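You operate a simulated robot arm through the tools that you are given. There is no shell and no other tool. Be economical: measure what you need, move in short steps, check, and stop when the job is done.

Carry out the task below with a simulated robot arm. There is one attempt and no reset: what you move stays moved.

Task
Take the wheat canister and leave it on the top of the wide bench. Close the mill drawer. Put the black beaker on the top of the dark bench away on the shelf under the wide bench. Put the brown cog from the top of the dark bench on the top of the dark green box. Fetch the yellow cup and stand it on the top of the long bench. Switch the trolley brake lever off. Fetch the brown box and set it on the top of the sack bench. Any order will do. Set down upright: wheat canister, black beaker, yellow cup. The trolley brake lever goes to its stop.

The check looks at the end state, three seconds after you hand in, the way a careful person would. Anything else that was tipped, shoved, dropped, spilled or broken makes it a failure.

Robot
A 5-joint arm with a fingered hand on a trunk, on a base that drives. Base frame: it is fixed to the floor where the robot stands at the start and does not move with it; the origin is under the middle of the robot, x ahead of it, y to its left, z up; the surface under the hand at the start is at about z = 0.2. Readings come in m, degrees, newtons and seconds.
With the tool pointing down near the work surface it reaches from about 0.24 to 0.56 m from the robot's upright axis, wherever it stands. Its first joint turns from -115.0 to 115.0 degrees. Places, roughly: black beaker (6x6x7 cm) [-1, -3.8, 0.9]; brown box (15x9x7 cm) [-2, 6, 0.8]; brown cog [-1.25, -4.5, 1]; mill drawer [-0.9, -1.3, 0.9]; shelf under the wide bench [0.7, 1, 0.2]; top of the dark green box (23x24 cm) [-1.84, -1.52, 0.96]; top of the long bench [-1.1, -1.6, 0.8]; top of the sack bench [-3.2, 6, 0.7]; top of the wide bench [0.7, 1, 0.8]; trolley brake lever [-1.3, 5.5, 0.7]; wheat canister [0.5, 0, 0.25]; yellow cup (8x8x9 cm) [-1.1, -4.8, 0.9]. The tool tilts only in the upright plane through the base axis and itself; it spins freely about its own axis. Payload 2.9 kg.
Tool frame: the origin (TCP) lies between the finger pads and is the grasp point; the fingertips stand 0.022 m ahead of it; z points along the fingers, y is the line along which they close. Largest opening 0.124 m; the body of the gripper starts 0.06 m behind the TCP. The gripper is a hand of 3 fingers: y runs from the thumb to the fingers, the wrist lies at [0, 0, -0.218] in the tool frame, and closing takes about 1.5 s.
Orientation is that of the tool frame in the base frame, as a unit quaternion [w, x, y, z]. With the fingers straight down and closing along the base's y, the tool's x points along the base's -x, its y along +y and its z along -z.

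Tools
- The arm moves only by the tool step_arm. Its argument "commands" is a list of rows, each an object (a shift or turn left out is 0, a gripper value left out holds the last) with "jaw": the gripper command, from -1 (shut) to 1 (fully open), values between in proportion; "delta_pos": the shift along the base's x, y, z in m, a list of three; "turn": the turn, a rotation vector about the base's x, y, z in degrees, a list of three. In form: [{"jaw": jaw, "delta_pos": [tx, ty, tz], "turn": [rx, ry, rz]}, ...]. A call has 1 to 20 rows; each row shifts and turns the commanded pose from where the row before left it. Rows are played at 5 a second. More than 0.05 m and 8.6 degrees between two rows, or a gripper value outside its range, and nothing of the call is played. A pose out of reach is approached as far as the arm can. The call stops where the force on the tool passes 40 N (or 10 N more than at its start, if that is more) or the arm is blocked; 0.2 s more then pass. Each finger travels about 0.153 m/s and halts on what it meets, pressing with about 29 N; the grip force reading is that of the motor and also rises with nothing between the fingers. The clock runs only during rows and for 0.2 s after the last one: add rows that do not move to give the fingers time. The reply holds the time, the measured pose of the TCP, the force on the tool along the base axes, the opening and the grip force, in the units named above and with some noise, with the torque about the TCP (base axes, N m) and any sound that the robot's microphone picked up, and new pictures: "views" is both (left out), scene, wrist or none.
- Cameras (640 x 400 px; columns grow to the right, rows downward): "scene" is now at [0.0065, 0.1647, 1.0378]; the picture's right is [0.29, -0.96, 0.00], its down [-0.81, -0.24, -0.53] and it looks along [0.51, 0.15, -0.85] (base axes); focal length 253 px, centre (320, 200). "wrist" rides on the gripper at [0.064, -0.037, -0.075] in the tool frame; the picture's right is [0.50, 0.87, 0.00], its down [-0.62, 0.36, -0.70] and it looks along [-0.61, 0.35, 0.71] (tool axes); focal length 230 px, centre (320, 200). There is no depth. A picture from a camera that has moved, and an enlarged one, comes with that camera's place and axes in the base frame and with its lens.
- lift_body(by): slides the trunk up (or, below 0, down) by that many m; the arm and the scene camera ride with it, the base frame stays. It gives what a move gives, with no picture.
- drive_base(legs): drives the robot by 1 to 6 legs, each [ahead, left, turn to the left] in m, m and degrees, along the robot's own axes; the way and the turn of a leg run together, so that a leg with both is an arc; at most 1.5 m and 180 degrees a leg. The arm and the cameras ride along, it lands a little off, and it stops where it bumps. It gives what a move gives, and a new picture of the scene camera.
- hand_shape(shape): the hand has 3 fingers and takes this shape, open, in about a second: jaw (thumb against the fingers, like two jaws); tri (thumb and two fingers); tip (a fingertip pinch); poke (one finger out to press); point (the index stretched); flat (the hand flat); cup (the hand cupped); fist (a fist). The gripper value then closes the fingers along that shape, each until it touches; the sizes above hold for jaw. It gives what a move gives, with no picture.
- turn_head(pan, tilt): turns the head with the scene camera to pan (to the left, within 155 degrees either way) and tilt (down, from -29 to 69), counted from straight ahead of the robot. It gives what a move gives, and a new picture of the scene camera.
- zoom(camera, box): a new picture of the part [left, top, right, bottom] of that camera's present view, enlarged. It takes no simulated time.
- job_done(): hands the job in; it is judged then, once.

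Work in short steps. Places have to be worked out from the pictures, the camera data and where the tool is seen: move nearer, look again, correct. Check each grasp and each placing, and mend what went wrong. You have 186 turns and 260 pictures in all, those below and enlarged ones among them. Open the gripper and draw the arm clear of the work before you hand the job in, unless the task says otherwise; then end with one line.

The tools are called after "Request:" as a command line: name --argument value ..., lists and objects as JSON in quotes. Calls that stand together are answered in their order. step_arm: Moves the arm, as the interface text tells. Its arguments: {"type":"object","properties":{"commands":{"type":"array","items":{"type":"object","properties":{"jaw":{"type":"number"},"delta_pos":{"type":"array","items":{"type":"number"}},"turn":{"type":"array","items":{"type":"number"}}}}},"views":{"type":"string","enum":["both","scene","wrist","none"]}},"required":["commands"]} The other tools are called the same way: lift_body (by) slides the trunk up or down; hand_shape (shape) gives the hand a shape; drive_base (legs) drives the base; turn_head (pan, tilt) turns the head that bears the scene camera; zoom (camera, box) takes an enlarged picture of a part of a camera's view; job_done () hands the job in.

At the start:

```text
time_s: 0.0
tcp_pos: [0.3758, 0.0809, 0.4554]
tool_rot: [0.0, -0.001, 1.0, -0.001]
ft_force: [-0.3, -0.1, 0.9]
ft_torque: [0.01, 0.02, -0.02]
grip_width: 0.1237
finger_force: 0.1
shape: jaw
trunk travel left (down, up): [-0.15, 0.84]
robot x, y, heading: [0.0007, -0.0004, 0.0]
head pan, tilt: [16.6, 57.9]
```

scene: 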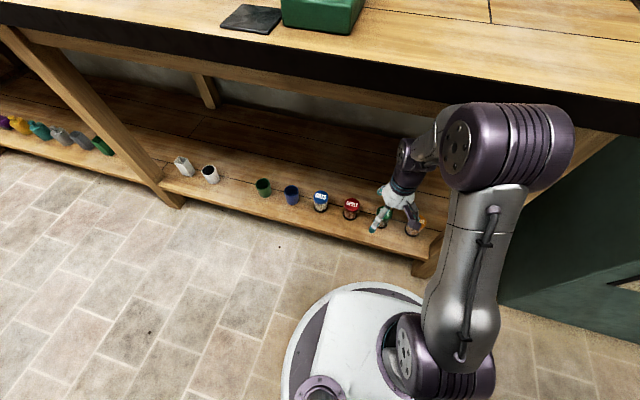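
wrist: 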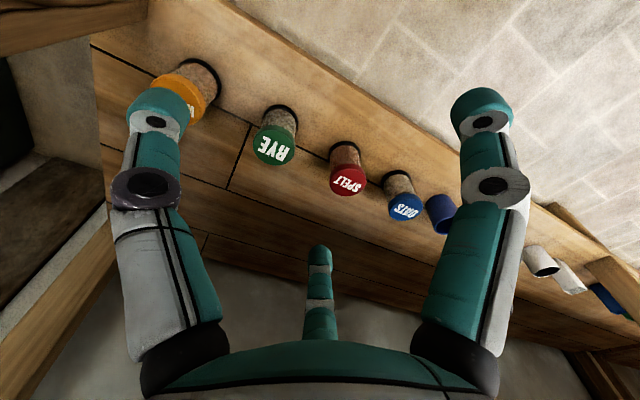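

I see a row of canisters on the low shelf; the orange one at the end may be the wheat canister. I zoom to read the labels.

Request:
zoom --camera "wrist" --box '[100, 40, 460, 265]'

Request:
zoom --camera "scene" --box '[240, 150, 480, 300]'

```text
1.78 times, centred on (280, 152) of wrist
camera zoom: at [0.3122, 0.0436, 0.529], right [-0.5, 0.87, 0.0], down [0.62, 0.36, 0.7], along [0.61, 0.35, -0.71], focal length 409 px, centre (391, 284)
```

zoom: 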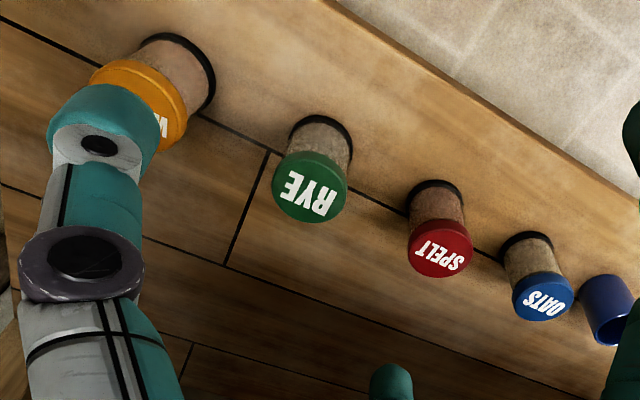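

```text
2.67 times, centred on (360, 225) of scene
camera zoom: at [0.0065, 0.1647, 1.0378], right [0.29, -0.96, 0.0], down [-0.81, -0.24, -0.53], along [0.51, 0.15, -0.85], focal length 674 px, centre (213, 133)
```

zoom: 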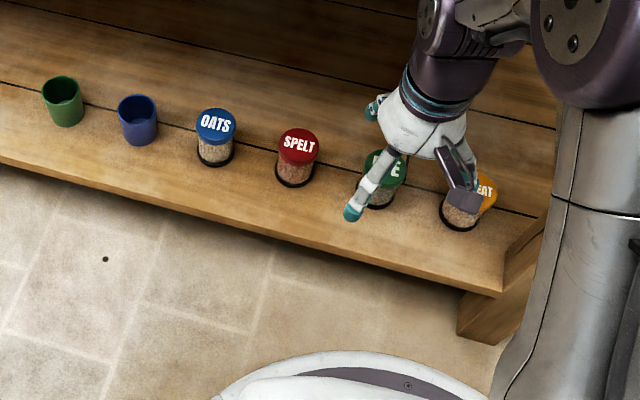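

The wheat canister is the orange-lidded one, at about (0.48, -0.045). Before going in I check how the hand closes, away from anything.

Request:
step_arm --commands '[{"jaw": 0.0}, {}, {}, {}]' --views "both"

```text
time_s: 1.0
tcp_pos: [0.3756, 0.0806, 0.4555]
tool_rot: [0.0, 0.0, 1.0, 0.0]
ft_force: [0.6, -0.7, 0.0]
ft_torque: [-0.01, -0.01, -0.02]
grip_width: 0.0626
finger_force: 0.1
shape: jaw
trunk travel left (down, up): [-0.15, 0.84]
robot x, y, heading: [0.0007, -0.0016, 0.0]
head pan, tilt: [16.6, 57.9]
camera scene: at [0.0065, 0.1647, 1.0378], right [0.29, -0.96, 0.0], down [-0.81, -0.24, -0.53], along [0.51, 0.15, -0.85], focal length 253 px, centre (320, 200)
camera wrist: at [0.3122, 0.0436, 0.529], right [-0.5, 0.87, 0.0], down [0.62, 0.36, 0.7], along [0.61, 0.35, -0.71], focal length 230 px, centre (320, 200)
```

scene: 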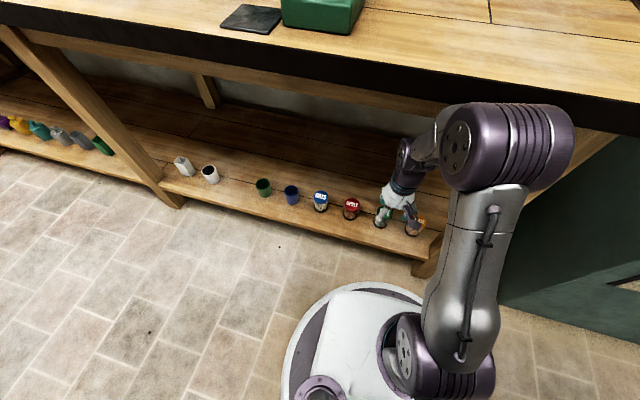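
wrist: 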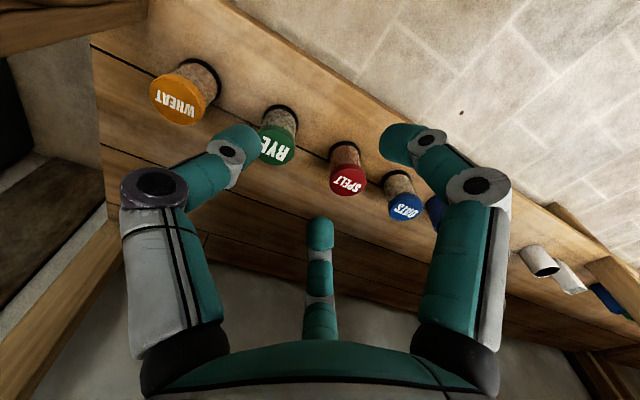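

The fingers appear set at about 120° in the picture. I look at how the other shapes look.

Request:
hand_shape --shape "tip"

Request:
step_arm --commands '[{"jaw": 0.0}, {}, {}, {}]' --views "wrist"

Request:
hand_shape --shape "tri"

Request:
step_arm --commands '[{"jaw": 0.0}, {}, {}, {}]' --views "wrist"

```text
time_s: 1.9
tcp_pos: [0.3751, 0.0795, 0.4551]
tool_rot: [0.001, 0.0, 1.0, 0.0]
ft_force: [0.4, 0.8, 0.3]
ft_torque: [0.02, 0.01, 0.01]
grip_width: 0.1241
finger_force: 0.1
shape: tip
trunk travel left (down, up): [-0.15, 0.84]
robot x, y, heading: [-0.0042, 0.0003, 0.1]
head pan, tilt: [16.6, 57.9]
```

```text
time_s: 2.9
tcp_pos: [0.3761, 0.0801, 0.4542]
tool_rot: [0.0, 0.0, 1.0, 0.0]
ft_force: [-0.4, -0.3, 0.2]
ft_torque: [0.03, 0.01, 0.0]
grip_width: 0.0627
finger_force: 0.1
shape: tip
trunk travel left (down, up): [-0.15, 0.84]
robot x, y, heading: [-0.0003, 0.0013, -0.1]
head pan, tilt: [16.6, 57.9]
camera wrist: at [0.3122, 0.0436, 0.529], right [-0.5, 0.87, 0.0], down [0.62, 0.36, 0.7], along [0.61, 0.35, -0.71], focal length 230 px, centre (320, 200)
```

wrist: 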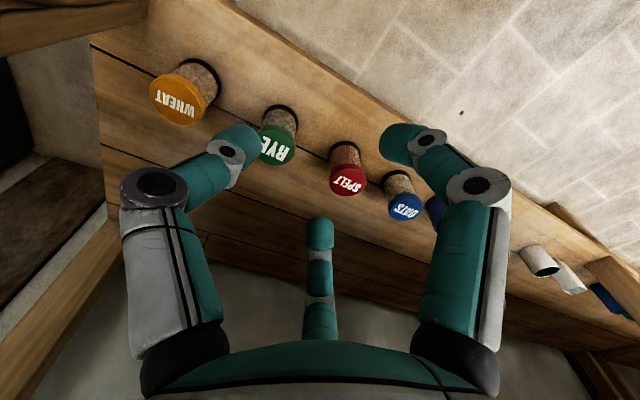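

```text
time_s: 3.8
tcp_pos: [0.3745, 0.08, 0.4542]
tool_rot: [0.0, 0.0, 1.0, 0.0]
ft_force: [-0.3, -0.5, 0.1]
ft_torque: [0.01, -0.01, 0.01]
grip_width: 0.1238
finger_force: 0.0
shape: tri
trunk travel left (down, up): [-0.15, 0.84]
robot x, y, heading: [0.0005, 0.0008, 0.1]
head pan, tilt: [16.6, 57.9]
```

```text
time_s: 4.8
tcp_pos: [0.3763, 0.0793, 0.4536]
tool_rot: [0.0, 0.0, 1.0, 0.0]
ft_force: [0.3, 1.7, 0.0]
ft_torque: [0.03, 0.0, 0.0]
grip_width: 0.0625
finger_force: 0.0
shape: tri
trunk travel left (down, up): [-0.15, 0.84]
robot x, y, heading: [0.0004, -0.0025, -0.0]
head pan, tilt: [16.6, 57.9]
camera wrist: at [0.3122, 0.0436, 0.529], right [-0.5, 0.87, 0.0], down [0.62, 0.36, 0.7], along [0.61, 0.35, -0.71], focal length 230 px, centre (320, 200)
```

wrist: 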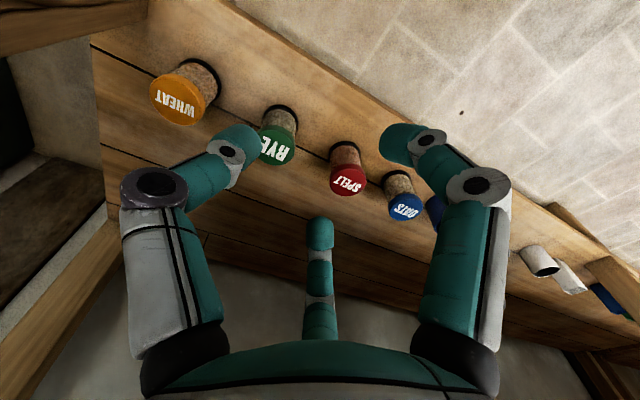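

The shapes look alike here, three fingers converging. I go back to jaw, move the hand in line with the wheat canister in front of the shelf, and tilt it a little so that the arm stays under the bench top; the trunk goes down 0.1.

Request:
hand_shape --shape "jaw"

Request:
step_arm --commands '[{"jaw": 0.5, "delta_pos": [-0.02, -0.04, 0]}, {"delta_pos": [-0.02, -0.04, 0]}, {"delta_pos": [0, -0.035, 0], "turn": [0, -6, 0]}, {"turn": [0, -6, 0]}, {"turn": [0, -6, 0]}, {"turn": [0, -6, 0]}, {}]' --views "none"

Request:
lift_body --by -0.1

Request:
step_arm --commands '[{}]' --views "both"

```text
time_s: 5.7
tcp_pos: [0.376, 0.08, 0.4544]
tool_rot: [0.0, 0.0, 1.0, 0.0]
ft_force: [-0.2, -0.2, 0.6]
ft_torque: [-0.05, 0.01, -0.01]
grip_width: 0.1237
finger_force: 0.0
shape: jaw
trunk travel left (down, up): [-0.15, 0.84]
robot x, y, heading: [-0.003, 0.0011, 0.0]
head pan, tilt: [16.6, 57.9]
```

```text
time_s: 7.3
tcp_pos: [0.3645, -0.0091, 0.4623]
tool_rot: [0.208, 0.001, 0.978, -0.005]
ft_force: [0.0, -0.5, 0.0]
ft_torque: [0.02, 0.0, -0.01]
grip_width: 0.0934
finger_force: 0.0
shape: jaw
out of reach, approached as far as the arm can: row 4, 5, 6
trunk travel left (down, up): [-0.15, 0.84]
robot x, y, heading: [-0.0011, -0.001, 0.1]
head pan, tilt: [16.6, 57.9]
```

```text
time_s: 8.6
tcp_pos: [0.364, -0.0075, 0.3609]
tool_rot: [0.208, 0.001, 0.978, -0.006]
ft_force: [-0.4, 0.1, -0.2]
ft_torque: [0.01, 0.0, -0.02]
grip_width: 0.0934
finger_force: 0.0
shape: jaw
trunk travel left (down, up): [-0.05, 0.94]
robot x, y, heading: [0.0016, 0.001, 0.1]
head pan, tilt: [16.6, 57.9]
```

```text
time_s: 9.0
tcp_pos: [0.3648, -0.0083, 0.3609]
tool_rot: [0.208, 0.001, 0.978, -0.006]
ft_force: [0.4, 0.6, 0.3]
ft_torque: [0.01, -0.04, 0.02]
grip_width: 0.0935
finger_force: 0.1
shape: jaw
trunk travel left (down, up): [-0.05, 0.94]
robot x, y, heading: [0.0034, 0.0004, 0.1]
head pan, tilt: [16.6, 57.9]
camera scene: at [0.0065, 0.1647, 0.9378], right [0.29, -0.96, 0.0], down [-0.81, -0.24, -0.53], along [0.51, 0.15, -0.85], focal length 253 px, centre (320, 200)
camera wrist: at [0.2756, -0.0442, 0.404], right [-0.45, 0.87, -0.21], down [0.28, 0.36, 0.89], along [0.85, 0.34, -0.41], focal length 230 px, centre (320, 200)
```

scene: 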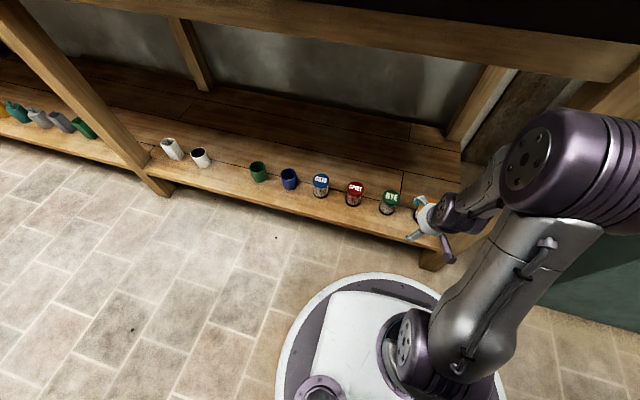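
wrist: 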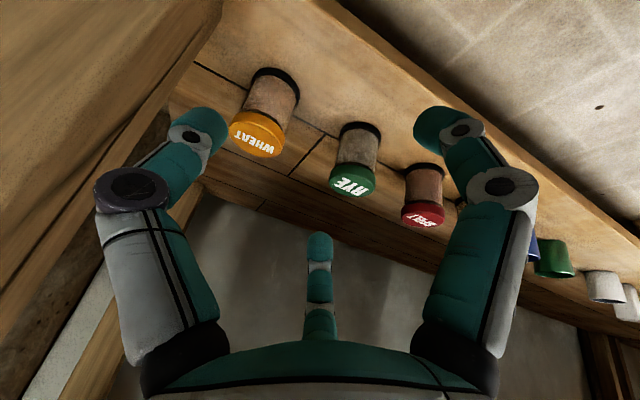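

Wheat stands at about (0.475, -0.046), roughly 8 cm high. I back the base off 6 cm so the arm reaches in lower, and then aim in front of the canister.

Request:
drive_base --legs '[[-0.07, 0, 0]]'

Request:
step_arm --commands '[{"delta_pos": [0.03, -0.01, -0.03]}, {"delta_pos": [0.03, -0.012, -0.03]}, {"delta_pos": [0.02, -0.01, -0.01]}, {}]' --views "both"

```text
time_s: 10.0
tcp_pos: [0.2945, -0.0076, 0.3609]
tool_rot: [0.208, 0.001, 0.978, -0.006]
ft_force: [0.2, 0.5, -0.2]
ft_torque: [0.03, 0.0, -0.01]
grip_width: 0.0935
finger_force: 0.0
shape: jaw
trunk travel left (down, up): [-0.05, 0.94]
robot x, y, heading: [-0.0694, -0.0016, 0.1]
head pan, tilt: [16.6, 57.9]
camera scene: at [-0.0631, 0.1647, 0.9378], right [0.29, -0.96, 0.0], down [-0.81, -0.24, -0.53], along [0.51, 0.15, -0.85], focal length 253 px, centre (320, 200)
```

scene: 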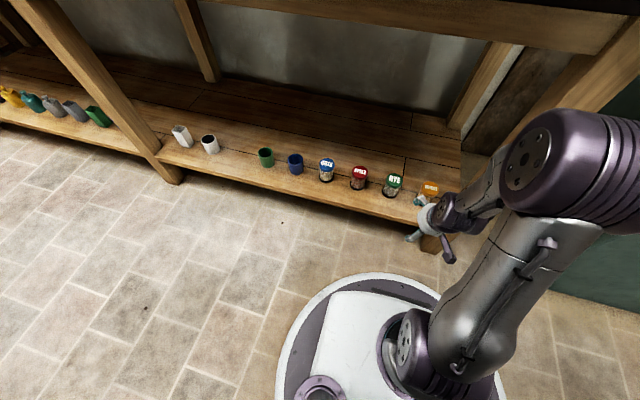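

```text
time_s: 11.0
tcp_pos: [0.3763, -0.0242, 0.2908]
tool_rot: [0.207, 0.002, 0.978, -0.013]
ft_force: [-0.1, 0.2, -0.5]
ft_torque: [0.01, -0.04, 0.0]
grip_width: 0.0933
finger_force: 0.0
shape: jaw
out of reach, approached as far as the arm can: row 2, 3
trunk travel left (down, up): [-0.05, 0.94]
robot x, y, heading: [-0.0706, 0.0002, 0.0]
head pan, tilt: [16.6, 57.9]
camera scene: at [-0.0631, 0.1647, 0.9378], right [0.29, -0.96, 0.0], down [-0.81, -0.24, -0.53], along [0.51, 0.15, -0.85], focal length 253 px, centre (320, 200)
camera wrist: at [0.2882, -0.0591, 0.3345], right [-0.45, 0.87, -0.22], down [0.28, 0.37, 0.88], along [0.85, 0.33, -0.41], focal length 230 px, centre (320, 200)
```

scene: 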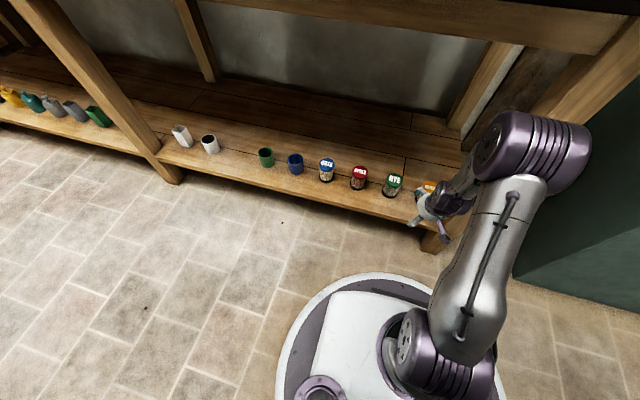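
wrist: 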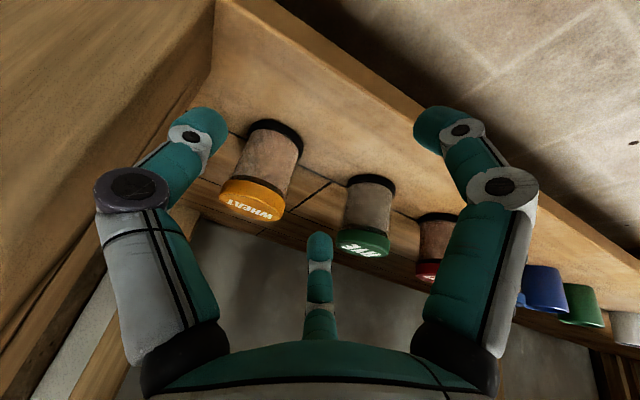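

I line the tilt plane up with the canister's bearing (about -5°), and move over the canister above its lid.

Request:
step_arm --commands '[{"turn": [0, 0, -5], "delta_pos": [0, -0.005, 0.01]}, {"delta_pos": [0.0, -0.005, 0.01]}, {"delta_pos": [0.03, -0.005, 0]}, {"delta_pos": [0.03, 0, 0]}, {}]' --views "both"

```text
time_s: 12.2
tcp_pos: [0.436, -0.044, 0.3119]
tool_rot: [0.206, 0.043, 0.978, -0.012]
ft_force: [-2.8, 5.7, -0.9]
ft_torque: [-0.19, -0.08, -0.27]
grip_width: 0.0933
finger_force: 0.1
shape: jaw
out of reach, approached as far as the arm can: row 1
trunk travel left (down, up): [-0.05, 0.94]
robot x, y, heading: [-0.0709, 0.0016, 0.1]
head pan, tilt: [16.6, 57.9]
camera scene: at [-0.0633, 0.165, 0.9377], right [0.29, -0.96, 0.0], down [-0.81, -0.24, -0.53], along [0.51, 0.15, -0.85], focal length 253 px, centre (320, 200)
camera wrist: at [0.3456, -0.0726, 0.354], right [-0.38, 0.9, -0.21], down [0.31, 0.33, 0.89], along [0.87, 0.27, -0.41], focal length 230 px, centre (320, 200)
```

scene: 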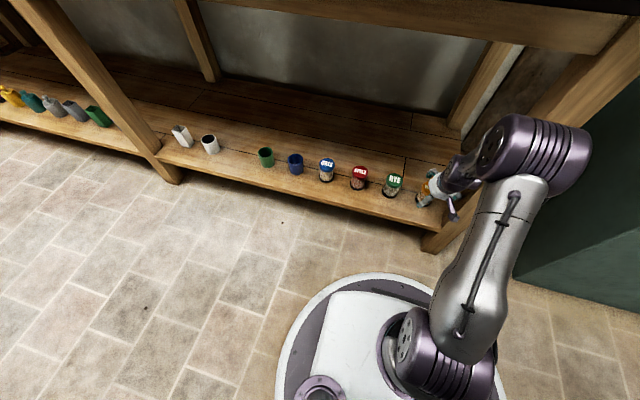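
wrist: 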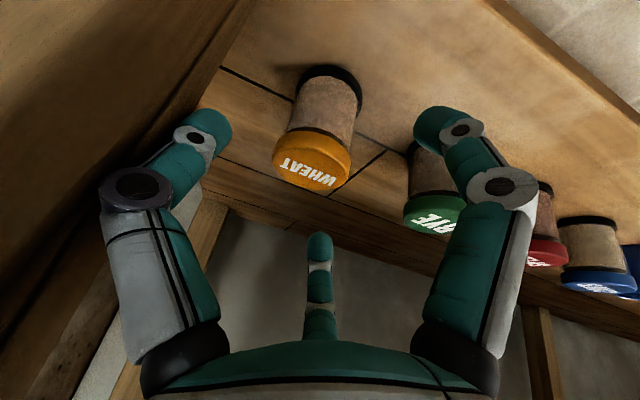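

There's a light contact on the leg side (about 6 N). I retreat, spin the hand -60° so a gap between the fingers faces the leg, and then shift the base left so the arm comes in from the left.

Request:
step_arm --commands '[{"delta_pos": [-0.04, 0.01, 0]}, {"delta_pos": [-0.04, 0, 0.01]}, {"turn": [3.44, -0.3, -7.77], "delta_pos": [-0.01, 0, 0]}, {"turn": [3.44, -0.3, -7.77]}, {"turn": [3.44, -0.3, -7.77]}, {"turn": [3.44, -0.3, -7.77]}, {"turn": [3.44, -0.3, -7.77]}, {"turn": [3.44, -0.3, -7.77]}, {"turn": [3.44, -0.3, -7.77]}, {}]' --views "none"

Request:
drive_base --legs '[[0, 0.13, 0]]'

```text
time_s: 14.4
tcp_pos: [0.3448, -0.0342, 0.3223]
tool_rot: [0.181, 0.524, 0.827, 0.093]
ft_force: [0.0, 0.9, -0.5]
ft_torque: [0.02, 0.02, -0.02]
grip_width: 0.0935
finger_force: 0.1
shape: jaw
trunk travel left (down, up): [-0.05, 0.94]
robot x, y, heading: [-0.0694, 0.0007, 0.1]
head pan, tilt: [16.6, 57.9]
```

```text
time_s: 15.7
tcp_pos: [0.3452, 0.0963, 0.3221]
tool_rot: [0.181, 0.522, 0.828, 0.091]
ft_force: [1.1, 0.0, -0.3]
ft_torque: [-0.01, -0.02, -0.02]
grip_width: 0.0935
finger_force: 0.1
shape: jaw
trunk travel left (down, up): [-0.05, 0.94]
robot x, y, heading: [-0.0721, 0.1293, 0.1]
head pan, tilt: [16.6, 57.9]
camera scene: at [-0.0636, 0.2935, 0.9378], right [0.29, -0.96, 0.0], down [-0.81, -0.24, -0.53], along [0.51, 0.15, -0.85], focal length 253 px, centre (320, 200)
```

scene: 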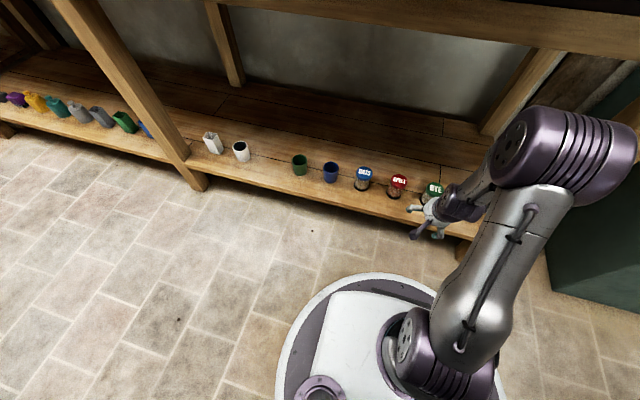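

Now I swing the hand to bearing -18° and look before moving in over the canister.

Request:
step_arm --commands '[{"delta_pos": [-0.005, -0.032, 0.005], "turn": [0, 0, -4.5]}, {"delta_pos": [-0.006, -0.032, 0.0], "turn": [0, 0, -4.5]}, {"delta_pos": [-0.007, -0.031, 0], "turn": [0, 0, -4.5]}, {"delta_pos": [0.035, -0.0115, 0]}, {"delta_pos": [0.035, -0.0115, 0]}, {}]' --views "both"

```text
time_s: 17.1
tcp_pos: [0.3964, -0.0204, 0.3268]
tool_rot: [0.192, 0.616, 0.761, 0.066]
ft_force: [0.1, -1.0, 0.7]
ft_torque: [0.0, 0.0, -0.02]
grip_width: 0.0933
finger_force: 0.0
shape: jaw
trunk travel left (down, up): [-0.05, 0.94]
robot x, y, heading: [-0.0691, 0.1244, 0.2]
head pan, tilt: [16.6, 57.9]
camera scene: at [-0.0636, 0.2935, 0.9378], right [0.29, -0.96, 0.0], down [-0.81, -0.24, -0.53], along [0.51, 0.15, -0.85], focal length 253 px, centre (320, 200)
camera wrist: at [0.3246, 0.0428, 0.3693], right [0.71, 0.68, 0.18], down [0.17, -0.42, 0.89], along [0.69, -0.6, -0.41], focal length 230 px, centre (320, 200)
```

scene: 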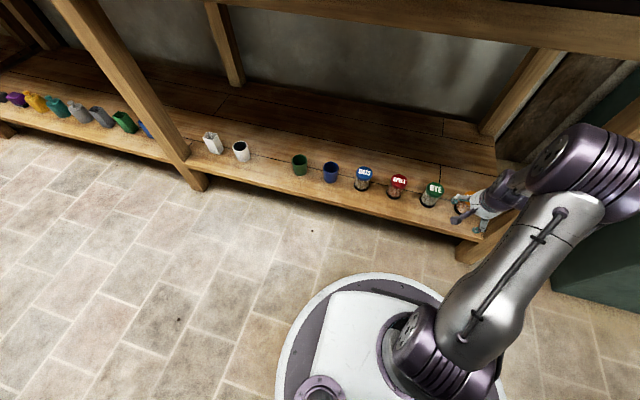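
wrist: 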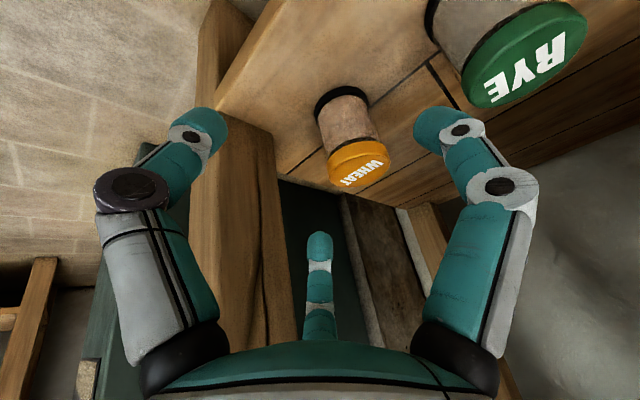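

The canister sits at about (0.473, -0.04) and the way in is clear of the post. I move above it and look.

Request:
step_arm --commands '[{"delta_pos": [0.026, -0.007, -0.005]}, {"delta_pos": [0.026, -0.007, -0.005]}, {"delta_pos": [0.026, -0.007, -0.005]}, {}]' --views "both"

```text
time_s: 18.1
tcp_pos: [0.4739, -0.0436, 0.3123]
tool_rot: [0.191, 0.616, 0.761, 0.067]
ft_force: [-0.3, 0.3, 0.2]
ft_torque: [0.0, 0.02, -0.01]
grip_width: 0.0934
finger_force: 0.0
shape: jaw
trunk travel left (down, up): [-0.05, 0.94]
robot x, y, heading: [-0.0698, 0.1271, -0.1]
head pan, tilt: [16.6, 57.9]
camera scene: at [-0.0636, 0.2935, 0.9378], right [0.29, -0.96, 0.0], down [-0.81, -0.24, -0.53], along [0.51, 0.15, -0.85], focal length 253 px, centre (320, 200)
camera wrist: at [0.402, 0.0202, 0.3538], right [0.71, 0.68, 0.19], down [0.17, -0.42, 0.89], along [0.69, -0.6, -0.41], focal length 230 px, centre (320, 200)
```

scene: 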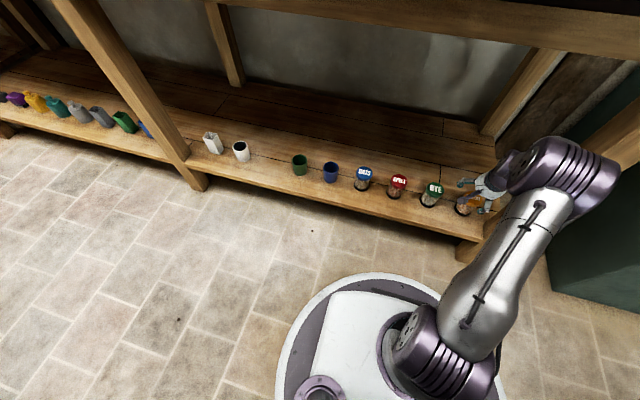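
wrist: 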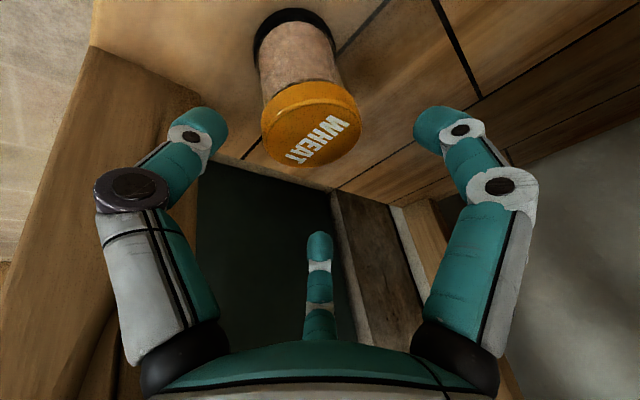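

Canister axis is about (0.469, -0.034). I lower onto it.

Request:
step_arm --commands '[{"delta_pos": [-0.005, 0.01, -0.01]}, {"delta_pos": [0, 0, -0.025]}, {"delta_pos": [0, 0, -0.023]}, {}]' --views "wrist"

```text
time_s: 19.1
tcp_pos: [0.4682, -0.0323, 0.2542]
tool_rot: [0.19, 0.615, 0.762, 0.07]
ft_force: [-0.7, -0.4, 0.2]
ft_torque: [0.04, 0.0, 0.03]
grip_width: 0.0931
finger_force: 0.1
shape: jaw
trunk travel left (down, up): [-0.05, 0.94]
robot x, y, heading: [-0.0673, 0.129, -0.0]
head pan, tilt: [16.6, 57.9]
camera wrist: at [0.3966, 0.0312, 0.2962], right [0.7, 0.68, 0.19], down [0.17, -0.42, 0.89], along [0.69, -0.59, -0.41], focal length 230 px, centre (320, 200)
```

wrist: 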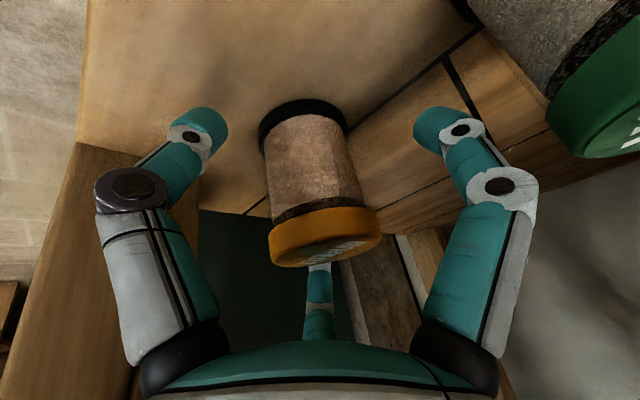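

The canister stands centred between the fingers. I close.

Request:
step_arm --commands '[{"jaw": 0.1}, {"jaw": -0.2}, {"jaw": -0.6}, {"jaw": -0.6}, {}, {}]' --views "wrist"

```text
time_s: 20.5
tcp_pos: [0.4692, -0.0308, 0.2546]
tool_rot: [0.19, 0.616, 0.761, 0.071]
ft_force: [-1.8, 0.3, 2.2]
ft_torque: [0.06, 0.17, -0.02]
grip_width: 0.0484
finger_force: 29.2
shape: jaw
trunk travel left (down, up): [-0.05, 0.94]
robot x, y, heading: [-0.0674, 0.1296, 0.4]
head pan, tilt: [16.6, 57.9]
camera wrist: at [0.3965, 0.0312, 0.2966], right [0.7, 0.68, 0.19], down [0.17, -0.42, 0.89], along [0.69, -0.59, -0.41], focal length 230 px, centre (320, 200)
```

wrist: 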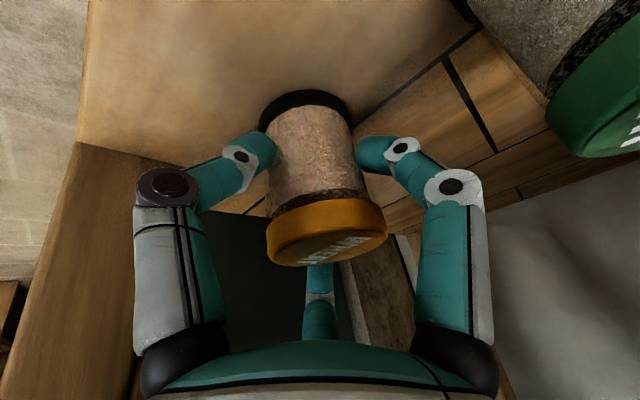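

Gripped at 48 mm with 29 N. I lift it 4 cm and draw it straight back out of the shelf.

Request:
step_arm --commands '[{"delta_pos": [0, 0, 0.02]}, {"delta_pos": [-0.01, 0.002, 0.03]}, {"delta_pos": [-0.035, 0.008, 0.01]}, {"delta_pos": [-0.04, 0.01, 0]}, {"delta_pos": [-0.04, 0.01, 0]}, {"delta_pos": [-0.02, 0.006, 0]}, {}]' --views "both"

```text
time_s: 22.1
tcp_pos: [0.324, 0.0032, 0.312]
tool_rot: [0.192, 0.617, 0.76, 0.064]
ft_force: [0.4, -0.3, -2.3]
ft_torque: [0.02, 0.01, -0.01]
grip_width: 0.0484
finger_force: 28.8
shape: jaw
trunk travel left (down, up): [-0.05, 0.94]
robot x, y, heading: [-0.0706, 0.1325, 0.1]
head pan, tilt: [16.6, 57.9]
camera scene: at [-0.0634, 0.2935, 0.9378], right [0.29, -0.96, 0.0], down [-0.81, -0.24, -0.53], along [0.51, 0.15, -0.85], focal length 253 px, centre (320, 200)
camera wrist: at [0.2521, 0.0682, 0.3538], right [0.71, 0.68, 0.18], down [0.17, -0.41, 0.89], along [0.69, -0.6, -0.41], focal length 230 px, centre (320, 200)
```

scene: 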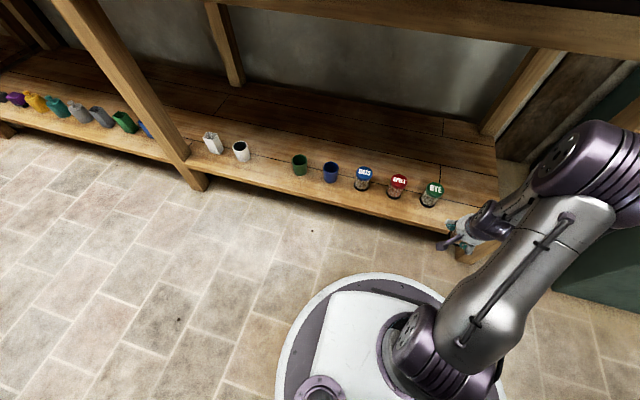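
wrist: 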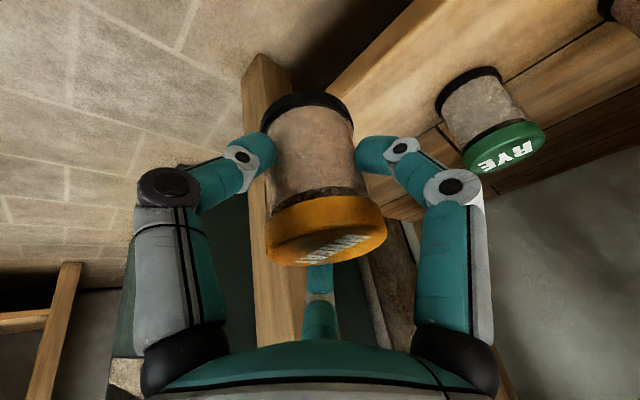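

Canister is out. I back off 15 cm and raise the trunk 0.65 so that it clears the bench top, then look.

Request:
drive_base --legs '[[-0.18, 0, 0]]'

Request:
lift_body --by 0.65

Request:
turn_head --pan -5 --tilt 50

```text
time_s: 23.6
tcp_pos: [0.1443, 0.0044, 0.3122]
tool_rot: [0.191, 0.616, 0.761, 0.064]
ft_force: [0.3, -0.3, -2.5]
ft_torque: [0.0, 0.0, -0.02]
grip_width: 0.048
finger_force: 29.7
shape: jaw
trunk travel left (down, up): [-0.05, 0.94]
robot x, y, heading: [-0.2521, 0.1275, 0.2]
head pan, tilt: [16.6, 57.9]
camera scene: at [-0.2444, 0.2929, 0.9378], right [0.29, -0.96, 0.0], down [-0.81, -0.24, -0.53], along [0.51, 0.15, -0.85], focal length 253 px, centre (320, 200)
```

scene: 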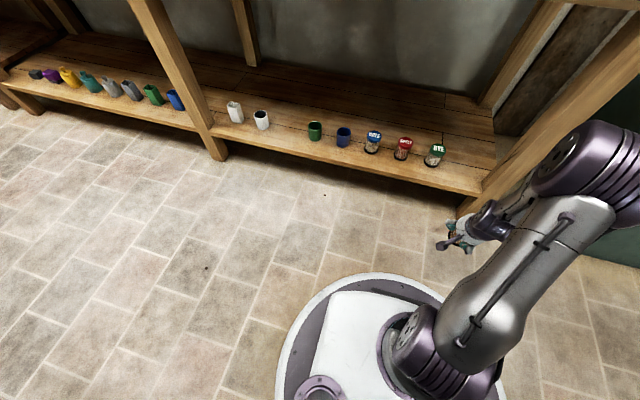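

```text
refused: 0.65 is not a number from -0.4 to 0.4
```

```text
time_s: 24.5
tcp_pos: [0.1441, 0.0042, 0.3128]
tool_rot: [0.191, 0.616, 0.761, 0.065]
ft_force: [-0.5, 0.3, -2.4]
ft_torque: [0.0, 0.03, -0.01]
grip_width: 0.0478
finger_force: 28.7
shape: jaw
trunk travel left (down, up): [-0.05, 0.94]
robot x, y, heading: [-0.246, 0.1285, 0.3]
head pan, tilt: [-5.0, 50.0]
camera scene: at [-0.2337, 0.2667, 0.9479], right [-0.08, -1.0, 0.0], down [-0.76, 0.06, -0.64], along [0.64, -0.05, -0.77], focal length 253 px, centre (320, 200)
```

scene: 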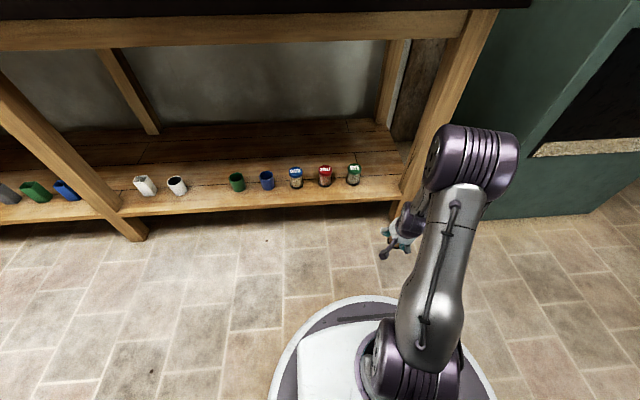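

Max 0.4 per lift; I do two.

Request:
lift_body --by 0.4

Request:
lift_body --by 0.25

Request:
step_arm --commands '[{}]' --views "both"

```text
time_s: 28.3
tcp_pos: [0.1443, 0.0048, 0.7116]
tool_rot: [0.192, 0.615, 0.762, 0.064]
ft_force: [0.4, -0.8, -2.8]
ft_torque: [0.04, 0.02, 0.02]
grip_width: 0.048
finger_force: 29.0
shape: jaw
trunk travel left (down, up): [-0.45, 0.54]
robot x, y, heading: [-0.2486, 0.1312, 0.0]
head pan, tilt: [-5.0, 50.0]
```

```text
time_s: 30.9
tcp_pos: [0.1444, 0.0038, 0.9615]
tool_rot: [0.192, 0.616, 0.761, 0.064]
ft_force: [1.6, 0.2, -2.2]
ft_torque: [-0.01, 0.02, -0.02]
grip_width: 0.0481
finger_force: 29.3
shape: jaw
trunk travel left (down, up): [-0.7, 0.29]
robot x, y, heading: [-0.2519, 0.1284, 0.1]
head pan, tilt: [-5.0, 50.0]
```

```text
time_s: 31.3
tcp_pos: [0.1431, 0.0053, 0.9621]
tool_rot: [0.192, 0.616, 0.761, 0.065]
ft_force: [0.5, -0.7, -1.3]
ft_torque: [0.01, 0.0, 0.0]
grip_width: 0.0484
finger_force: 28.8
shape: jaw
trunk travel left (down, up): [-0.7, 0.29]
robot x, y, heading: [-0.2521, 0.1293, 0.5]
head pan, tilt: [-5.0, 50.0]
camera scene: at [-0.2336, 0.2666, 1.5979], right [-0.08, -1.0, 0.0], down [-0.76, 0.06, -0.64], along [0.64, -0.05, -0.77], focal length 253 px, centre (320, 200)
camera wrist: at [0.072, 0.0681, 1.0037], right [0.71, 0.68, 0.18], down [0.17, -0.41, 0.89], along [0.69, -0.6, -0.41], focal length 230 px, centre (320, 200)
```

scene: 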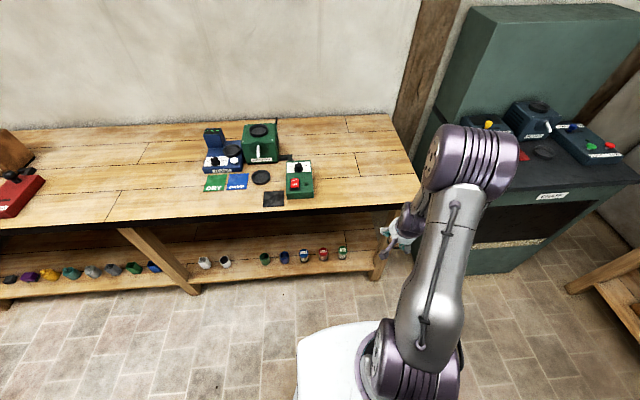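
wrist: 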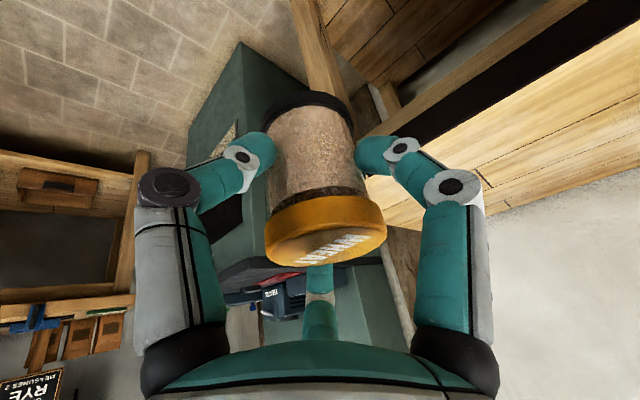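

I see the bench top with a free area right of the green box, around (0.45, 0.0). I drive forward 0.2 and reach over it.

Request:
drive_base --legs '[[0.2, 0, 0]]'

Request:
step_arm --commands '[{"delta_pos": [0.04, -0.012, 0]}, {"delta_pos": [0.04, -0.012, 0]}, {"delta_pos": [0.03, -0.01, -0.01]}, {}]' --views "both"

```text
time_s: 32.9
tcp_pos: [0.345, 0.0059, 0.9616]
tool_rot: [0.192, 0.615, 0.762, 0.064]
ft_force: [0.8, 0.0, -1.9]
ft_torque: [0.02, 0.03, -0.02]
grip_width: 0.0479
finger_force: 28.6
shape: jaw
trunk travel left (down, up): [-0.7, 0.29]
robot x, y, heading: [-0.0502, 0.1295, 0.2]
head pan, tilt: [-5.0, 50.0]
camera scene: at [-0.0334, 0.2678, 1.5979], right [-0.08, -1.0, 0.0], down [-0.76, 0.06, -0.64], along [0.64, -0.05, -0.77], focal length 253 px, centre (320, 200)
```

scene: 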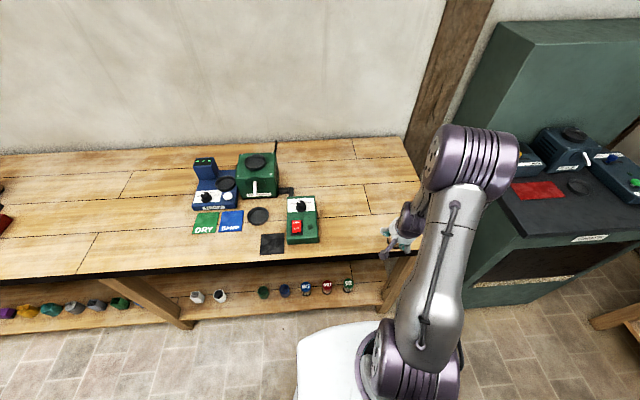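

```text
time_s: 33.9
tcp_pos: [0.4538, -0.0273, 0.9498]
tool_rot: [0.19, 0.614, 0.763, 0.067]
ft_force: [-0.7, 0.5, -2.3]
ft_torque: [0.02, 0.0, -0.01]
grip_width: 0.0478
finger_force: 28.7
shape: jaw
trunk travel left (down, up): [-0.7, 0.29]
robot x, y, heading: [-0.0533, 0.1253, 0.5]
head pan, tilt: [-5.0, 50.0]
camera scene: at [-0.0348, 0.268, 1.5979], right [-0.08, -1.0, 0.0], down [-0.76, 0.06, -0.64], along [0.64, -0.05, -0.77], focal length 253 px, centre (320, 200)
camera wrist: at [0.3824, 0.0359, 0.993], right [0.7, 0.69, 0.19], down [0.17, -0.42, 0.89], along [0.69, -0.6, -0.41], focal length 230 px, centre (320, 200)
```

scene: 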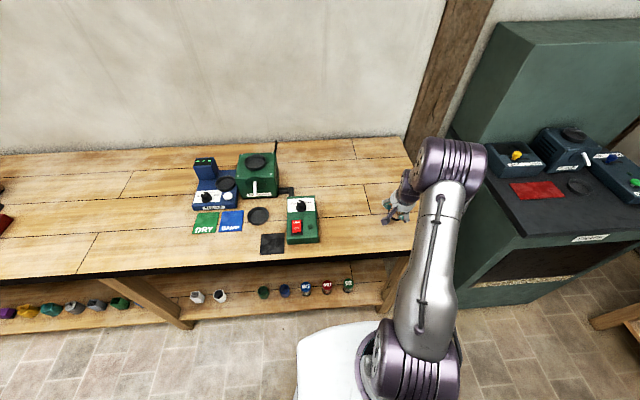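
wrist: 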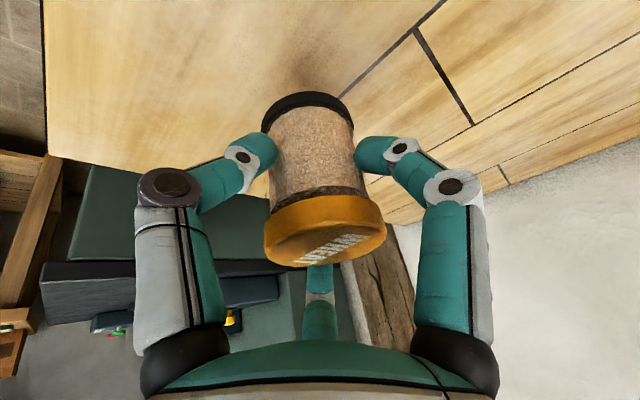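

Canister is well over the top, about 10 cm in from the front edge and 15 cm from the end. I lower in small steps watching the force.

Request:
step_arm --commands '[{"delta_pos": [0, 0, -0.015]}, {"delta_pos": [0, 0, -0.012]}, {}]' --views "wrist"

```text
time_s: 34.7
tcp_pos: [0.454, -0.0291, 0.9229]
tool_rot: [0.192, 0.614, 0.762, 0.067]
ft_force: [-0.1, 1.4, -1.5]
ft_torque: [-0.01, 0.02, 0.02]
grip_width: 0.0479
finger_force: 29.2
shape: jaw
trunk travel left (down, up): [-0.7, 0.29]
robot x, y, heading: [-0.0489, 0.1255, 0.6]
head pan, tilt: [-5.0, 50.0]
camera wrist: at [0.3824, 0.0351, 0.9661], right [0.7, 0.69, 0.19], down [0.17, -0.42, 0.89], along [0.69, -0.6, -0.41], focal length 230 px, centre (320, 200)
```

wrist: 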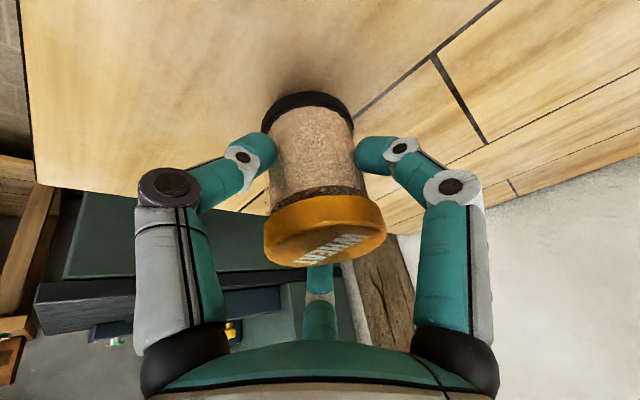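

Request:
step_arm --commands '[{"delta_pos": [0, 0, -0.006]}, {}]' --views "none"

Request:
step_arm --commands '[{"delta_pos": [0, 0, -0.006]}, {}]' --views "none"

Request:
step_arm --commands '[{"delta_pos": [0, 0, -0.006]}, {}]' --views "wrist"

```text
time_s: 35.3
tcp_pos: [0.4545, -0.0275, 0.9174]
tool_rot: [0.191, 0.616, 0.762, 0.067]
ft_force: [-0.6, -0.7, -1.8]
ft_torque: [0.0, -0.01, 0.03]
grip_width: 0.0477
finger_force: 29.2
shape: jaw
trunk travel left (down, up): [-0.7, 0.29]
robot x, y, heading: [-0.0504, 0.1294, 0.2]
head pan, tilt: [-5.0, 50.0]
```

```text
time_s: 35.9
tcp_pos: [0.4542, -0.0272, 0.9121]
tool_rot: [0.191, 0.615, 0.762, 0.068]
ft_force: [0.2, 0.3, -1.9]
ft_torque: [0.01, 0.04, 0.0]
grip_width: 0.0478
finger_force: 28.7
shape: jaw
trunk travel left (down, up): [-0.7, 0.29]
robot x, y, heading: [-0.0485, 0.1335, 0.6]
head pan, tilt: [-5.0, 50.0]
```

```text
time_s: 36.5
tcp_pos: [0.4541, -0.027, 0.9071]
tool_rot: [0.191, 0.615, 0.762, 0.067]
ft_force: [0.6, 0.9, -3.1]
ft_torque: [0.05, 0.02, -0.01]
grip_width: 0.0475
finger_force: 29.8
shape: jaw
trunk travel left (down, up): [-0.7, 0.29]
robot x, y, heading: [-0.0524, 0.1311, 0.4]
head pan, tilt: [-5.0, 50.0]
camera wrist: at [0.3814, 0.036, 0.9492], right [0.7, 0.69, 0.19], down [0.17, -0.42, 0.89], along [0.69, -0.6, -0.41], focal length 230 px, centre (320, 200)
```

wrist: 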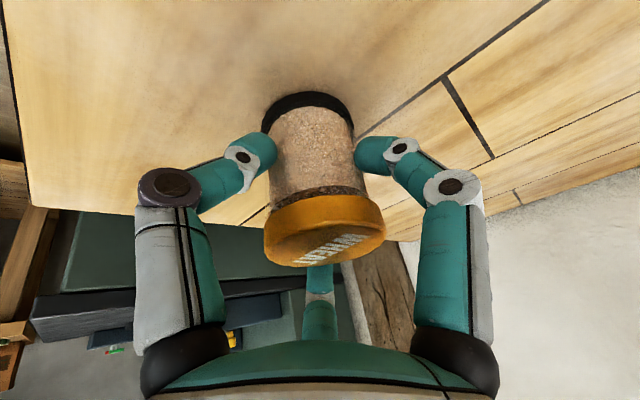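

Request:
step_arm --commands '[{"delta_pos": [0, 0, -0.006]}, {}]' --views "none"

Request:
step_arm --commands '[{"delta_pos": [0, 0, -0.006]}, {}]' --views "none"

Request:
step_arm --commands '[{"delta_pos": [0, 0, -0.006]}, {}]' --views "wrist"

```text
time_s: 37.1
tcp_pos: [0.4541, -0.0275, 0.9036]
tool_rot: [0.193, 0.615, 0.762, 0.068]
ft_force: [3.6, -0.5, 19.0]
ft_torque: [0.04, 0.15, 0.0]
grip_width: 0.0486
finger_force: 28.9
shape: jaw
trunk travel left (down, up): [-0.7, 0.29]
robot x, y, heading: [-0.0502, 0.1256, 0.3]
head pan, tilt: [-5.0, 50.0]
```

```text
time_s: 37.6
tcp_pos: [0.4552, -0.0286, 0.9005]
tool_rot: [0.199, 0.613, 0.761, 0.069]
ft_force: [-4.6, 2.3, 24.2]
ft_torque: [0.16, 0.63, 0.01]
grip_width: 0.0505
finger_force: 29.4
shape: jaw
trunk travel left (down, up): [-0.7, 0.29]
robot x, y, heading: [-0.0503, 0.1286, 0.4]
head pan, tilt: [-5.0, 50.0]
stopped in row 2: the force on the tool passed its limit at 42 N (the readings are from after the stop); the commanded pose is now the measured one
```

```text
time_s: 38.0
tcp_pos: [0.4561, -0.0296, 0.8995]
tool_rot: [0.204, 0.613, 0.76, 0.07]
ft_force: [-7.4, 2.0, 30.1]
ft_torque: [0.24, 0.83, -0.08]
grip_width: 0.0517
finger_force: 29.8
shape: jaw
trunk travel left (down, up): [-0.7, 0.29]
robot x, y, heading: [-0.0518, 0.1271, 0.2]
head pan, tilt: [-5.0, 50.0]
stopped in row 1: the force on the tool passed its limit at 44 N (the readings are from after the stop); the commanded pose is now the measured one
camera wrist: at [0.3834, 0.0348, 0.9396], right [0.7, 0.69, 0.2], down [0.14, -0.41, 0.9], along [0.7, -0.6, -0.38], focal length 230 px, centre (320, 200)
```

wrist: 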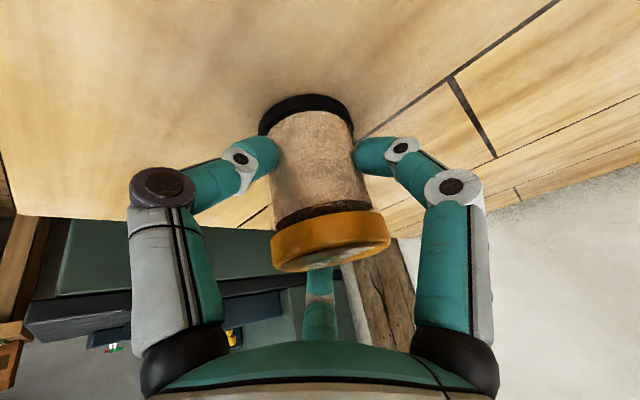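

Contact came at tcp z≈0.904 (top ≈0.85). I ease up 3 mm and open slowly.

Request:
step_arm --commands '[{"delta_pos": [0, 0, 0.003]}, {}, {"jaw": -0.1}, {"jaw": 0.2}, {"jaw": 0.5}, {}, {}]' --views "wrist"

```text
time_s: 39.6
tcp_pos: [0.459, -0.0307, 0.8988]
tool_rot: [0.201, 0.613, 0.761, 0.07]
ft_force: [0.1, 0.1, -0.2]
ft_torque: [-0.02, 0.01, -0.03]
grip_width: 0.0926
finger_force: 0.1
shape: jaw
trunk travel left (down, up): [-0.7, 0.29]
robot x, y, heading: [-0.047, 0.1315, 0.2]
head pan, tilt: [-5.0, 50.0]
camera wrist: at [0.3861, 0.0334, 0.9399], right [0.7, 0.69, 0.2], down [0.15, -0.41, 0.9], along [0.7, -0.6, -0.39], focal length 230 px, centre (320, 200)
```

wrist: 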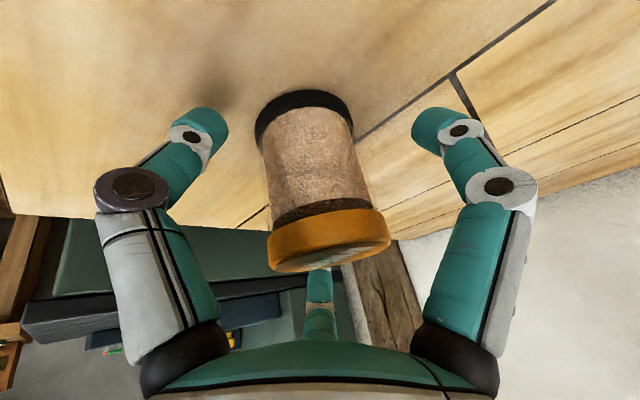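

It stands free. I withdraw up and slightly back.

Request:
step_arm --commands '[{"jaw": 0.8, "delta_pos": [-0.004, 0.0013, 0.02]}, {"delta_pos": [-0.004, 0.0013, 0.02]}, {"delta_pos": [-0.006, 0.002, 0.02]}, {"delta_pos": [-0.008, 0.003, 0.03]}, {"delta_pos": [-0.04, 0.013, 0.01]}, {"delta_pos": [-0.04, 0.013, 0.01]}, {}]' --views "both"

```text
time_s: 41.2
tcp_pos: [0.3581, 0.0051, 1.0089]
tool_rot: [0.201, 0.614, 0.76, 0.069]
ft_force: [0.2, 0.4, 0.1]
ft_torque: [0.0, 0.03, -0.03]
grip_width: 0.1117
finger_force: 0.0
shape: jaw
trunk travel left (down, up): [-0.7, 0.29]
robot x, y, heading: [-0.0519, 0.1263, 0.2]
head pan, tilt: [-5.0, 50.0]
camera scene: at [-0.0333, 0.2675, 1.5979], right [-0.08, -1.0, 0.0], down [-0.76, 0.06, -0.64], along [0.64, -0.05, -0.77], focal length 253 px, centre (320, 200)
camera wrist: at [0.2844, 0.0681, 1.0497], right [0.7, 0.69, 0.19], down [0.15, -0.41, 0.9], along [0.7, -0.6, -0.39], focal length 230 px, centre (320, 200)
```

scene: 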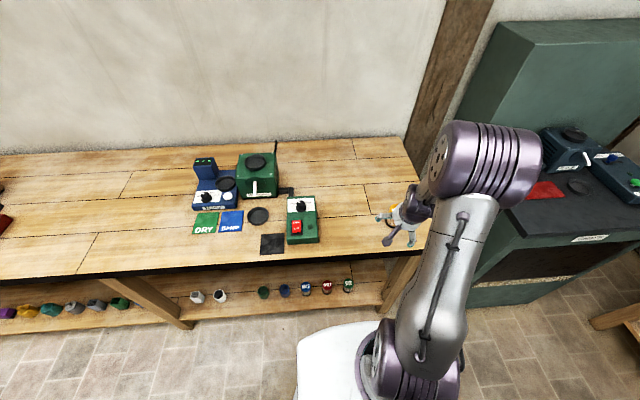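
wrist: 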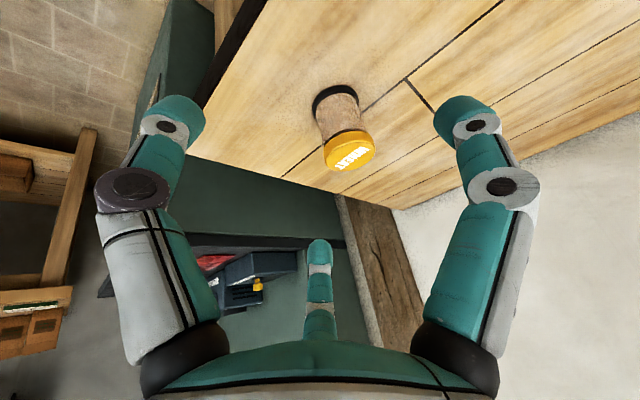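

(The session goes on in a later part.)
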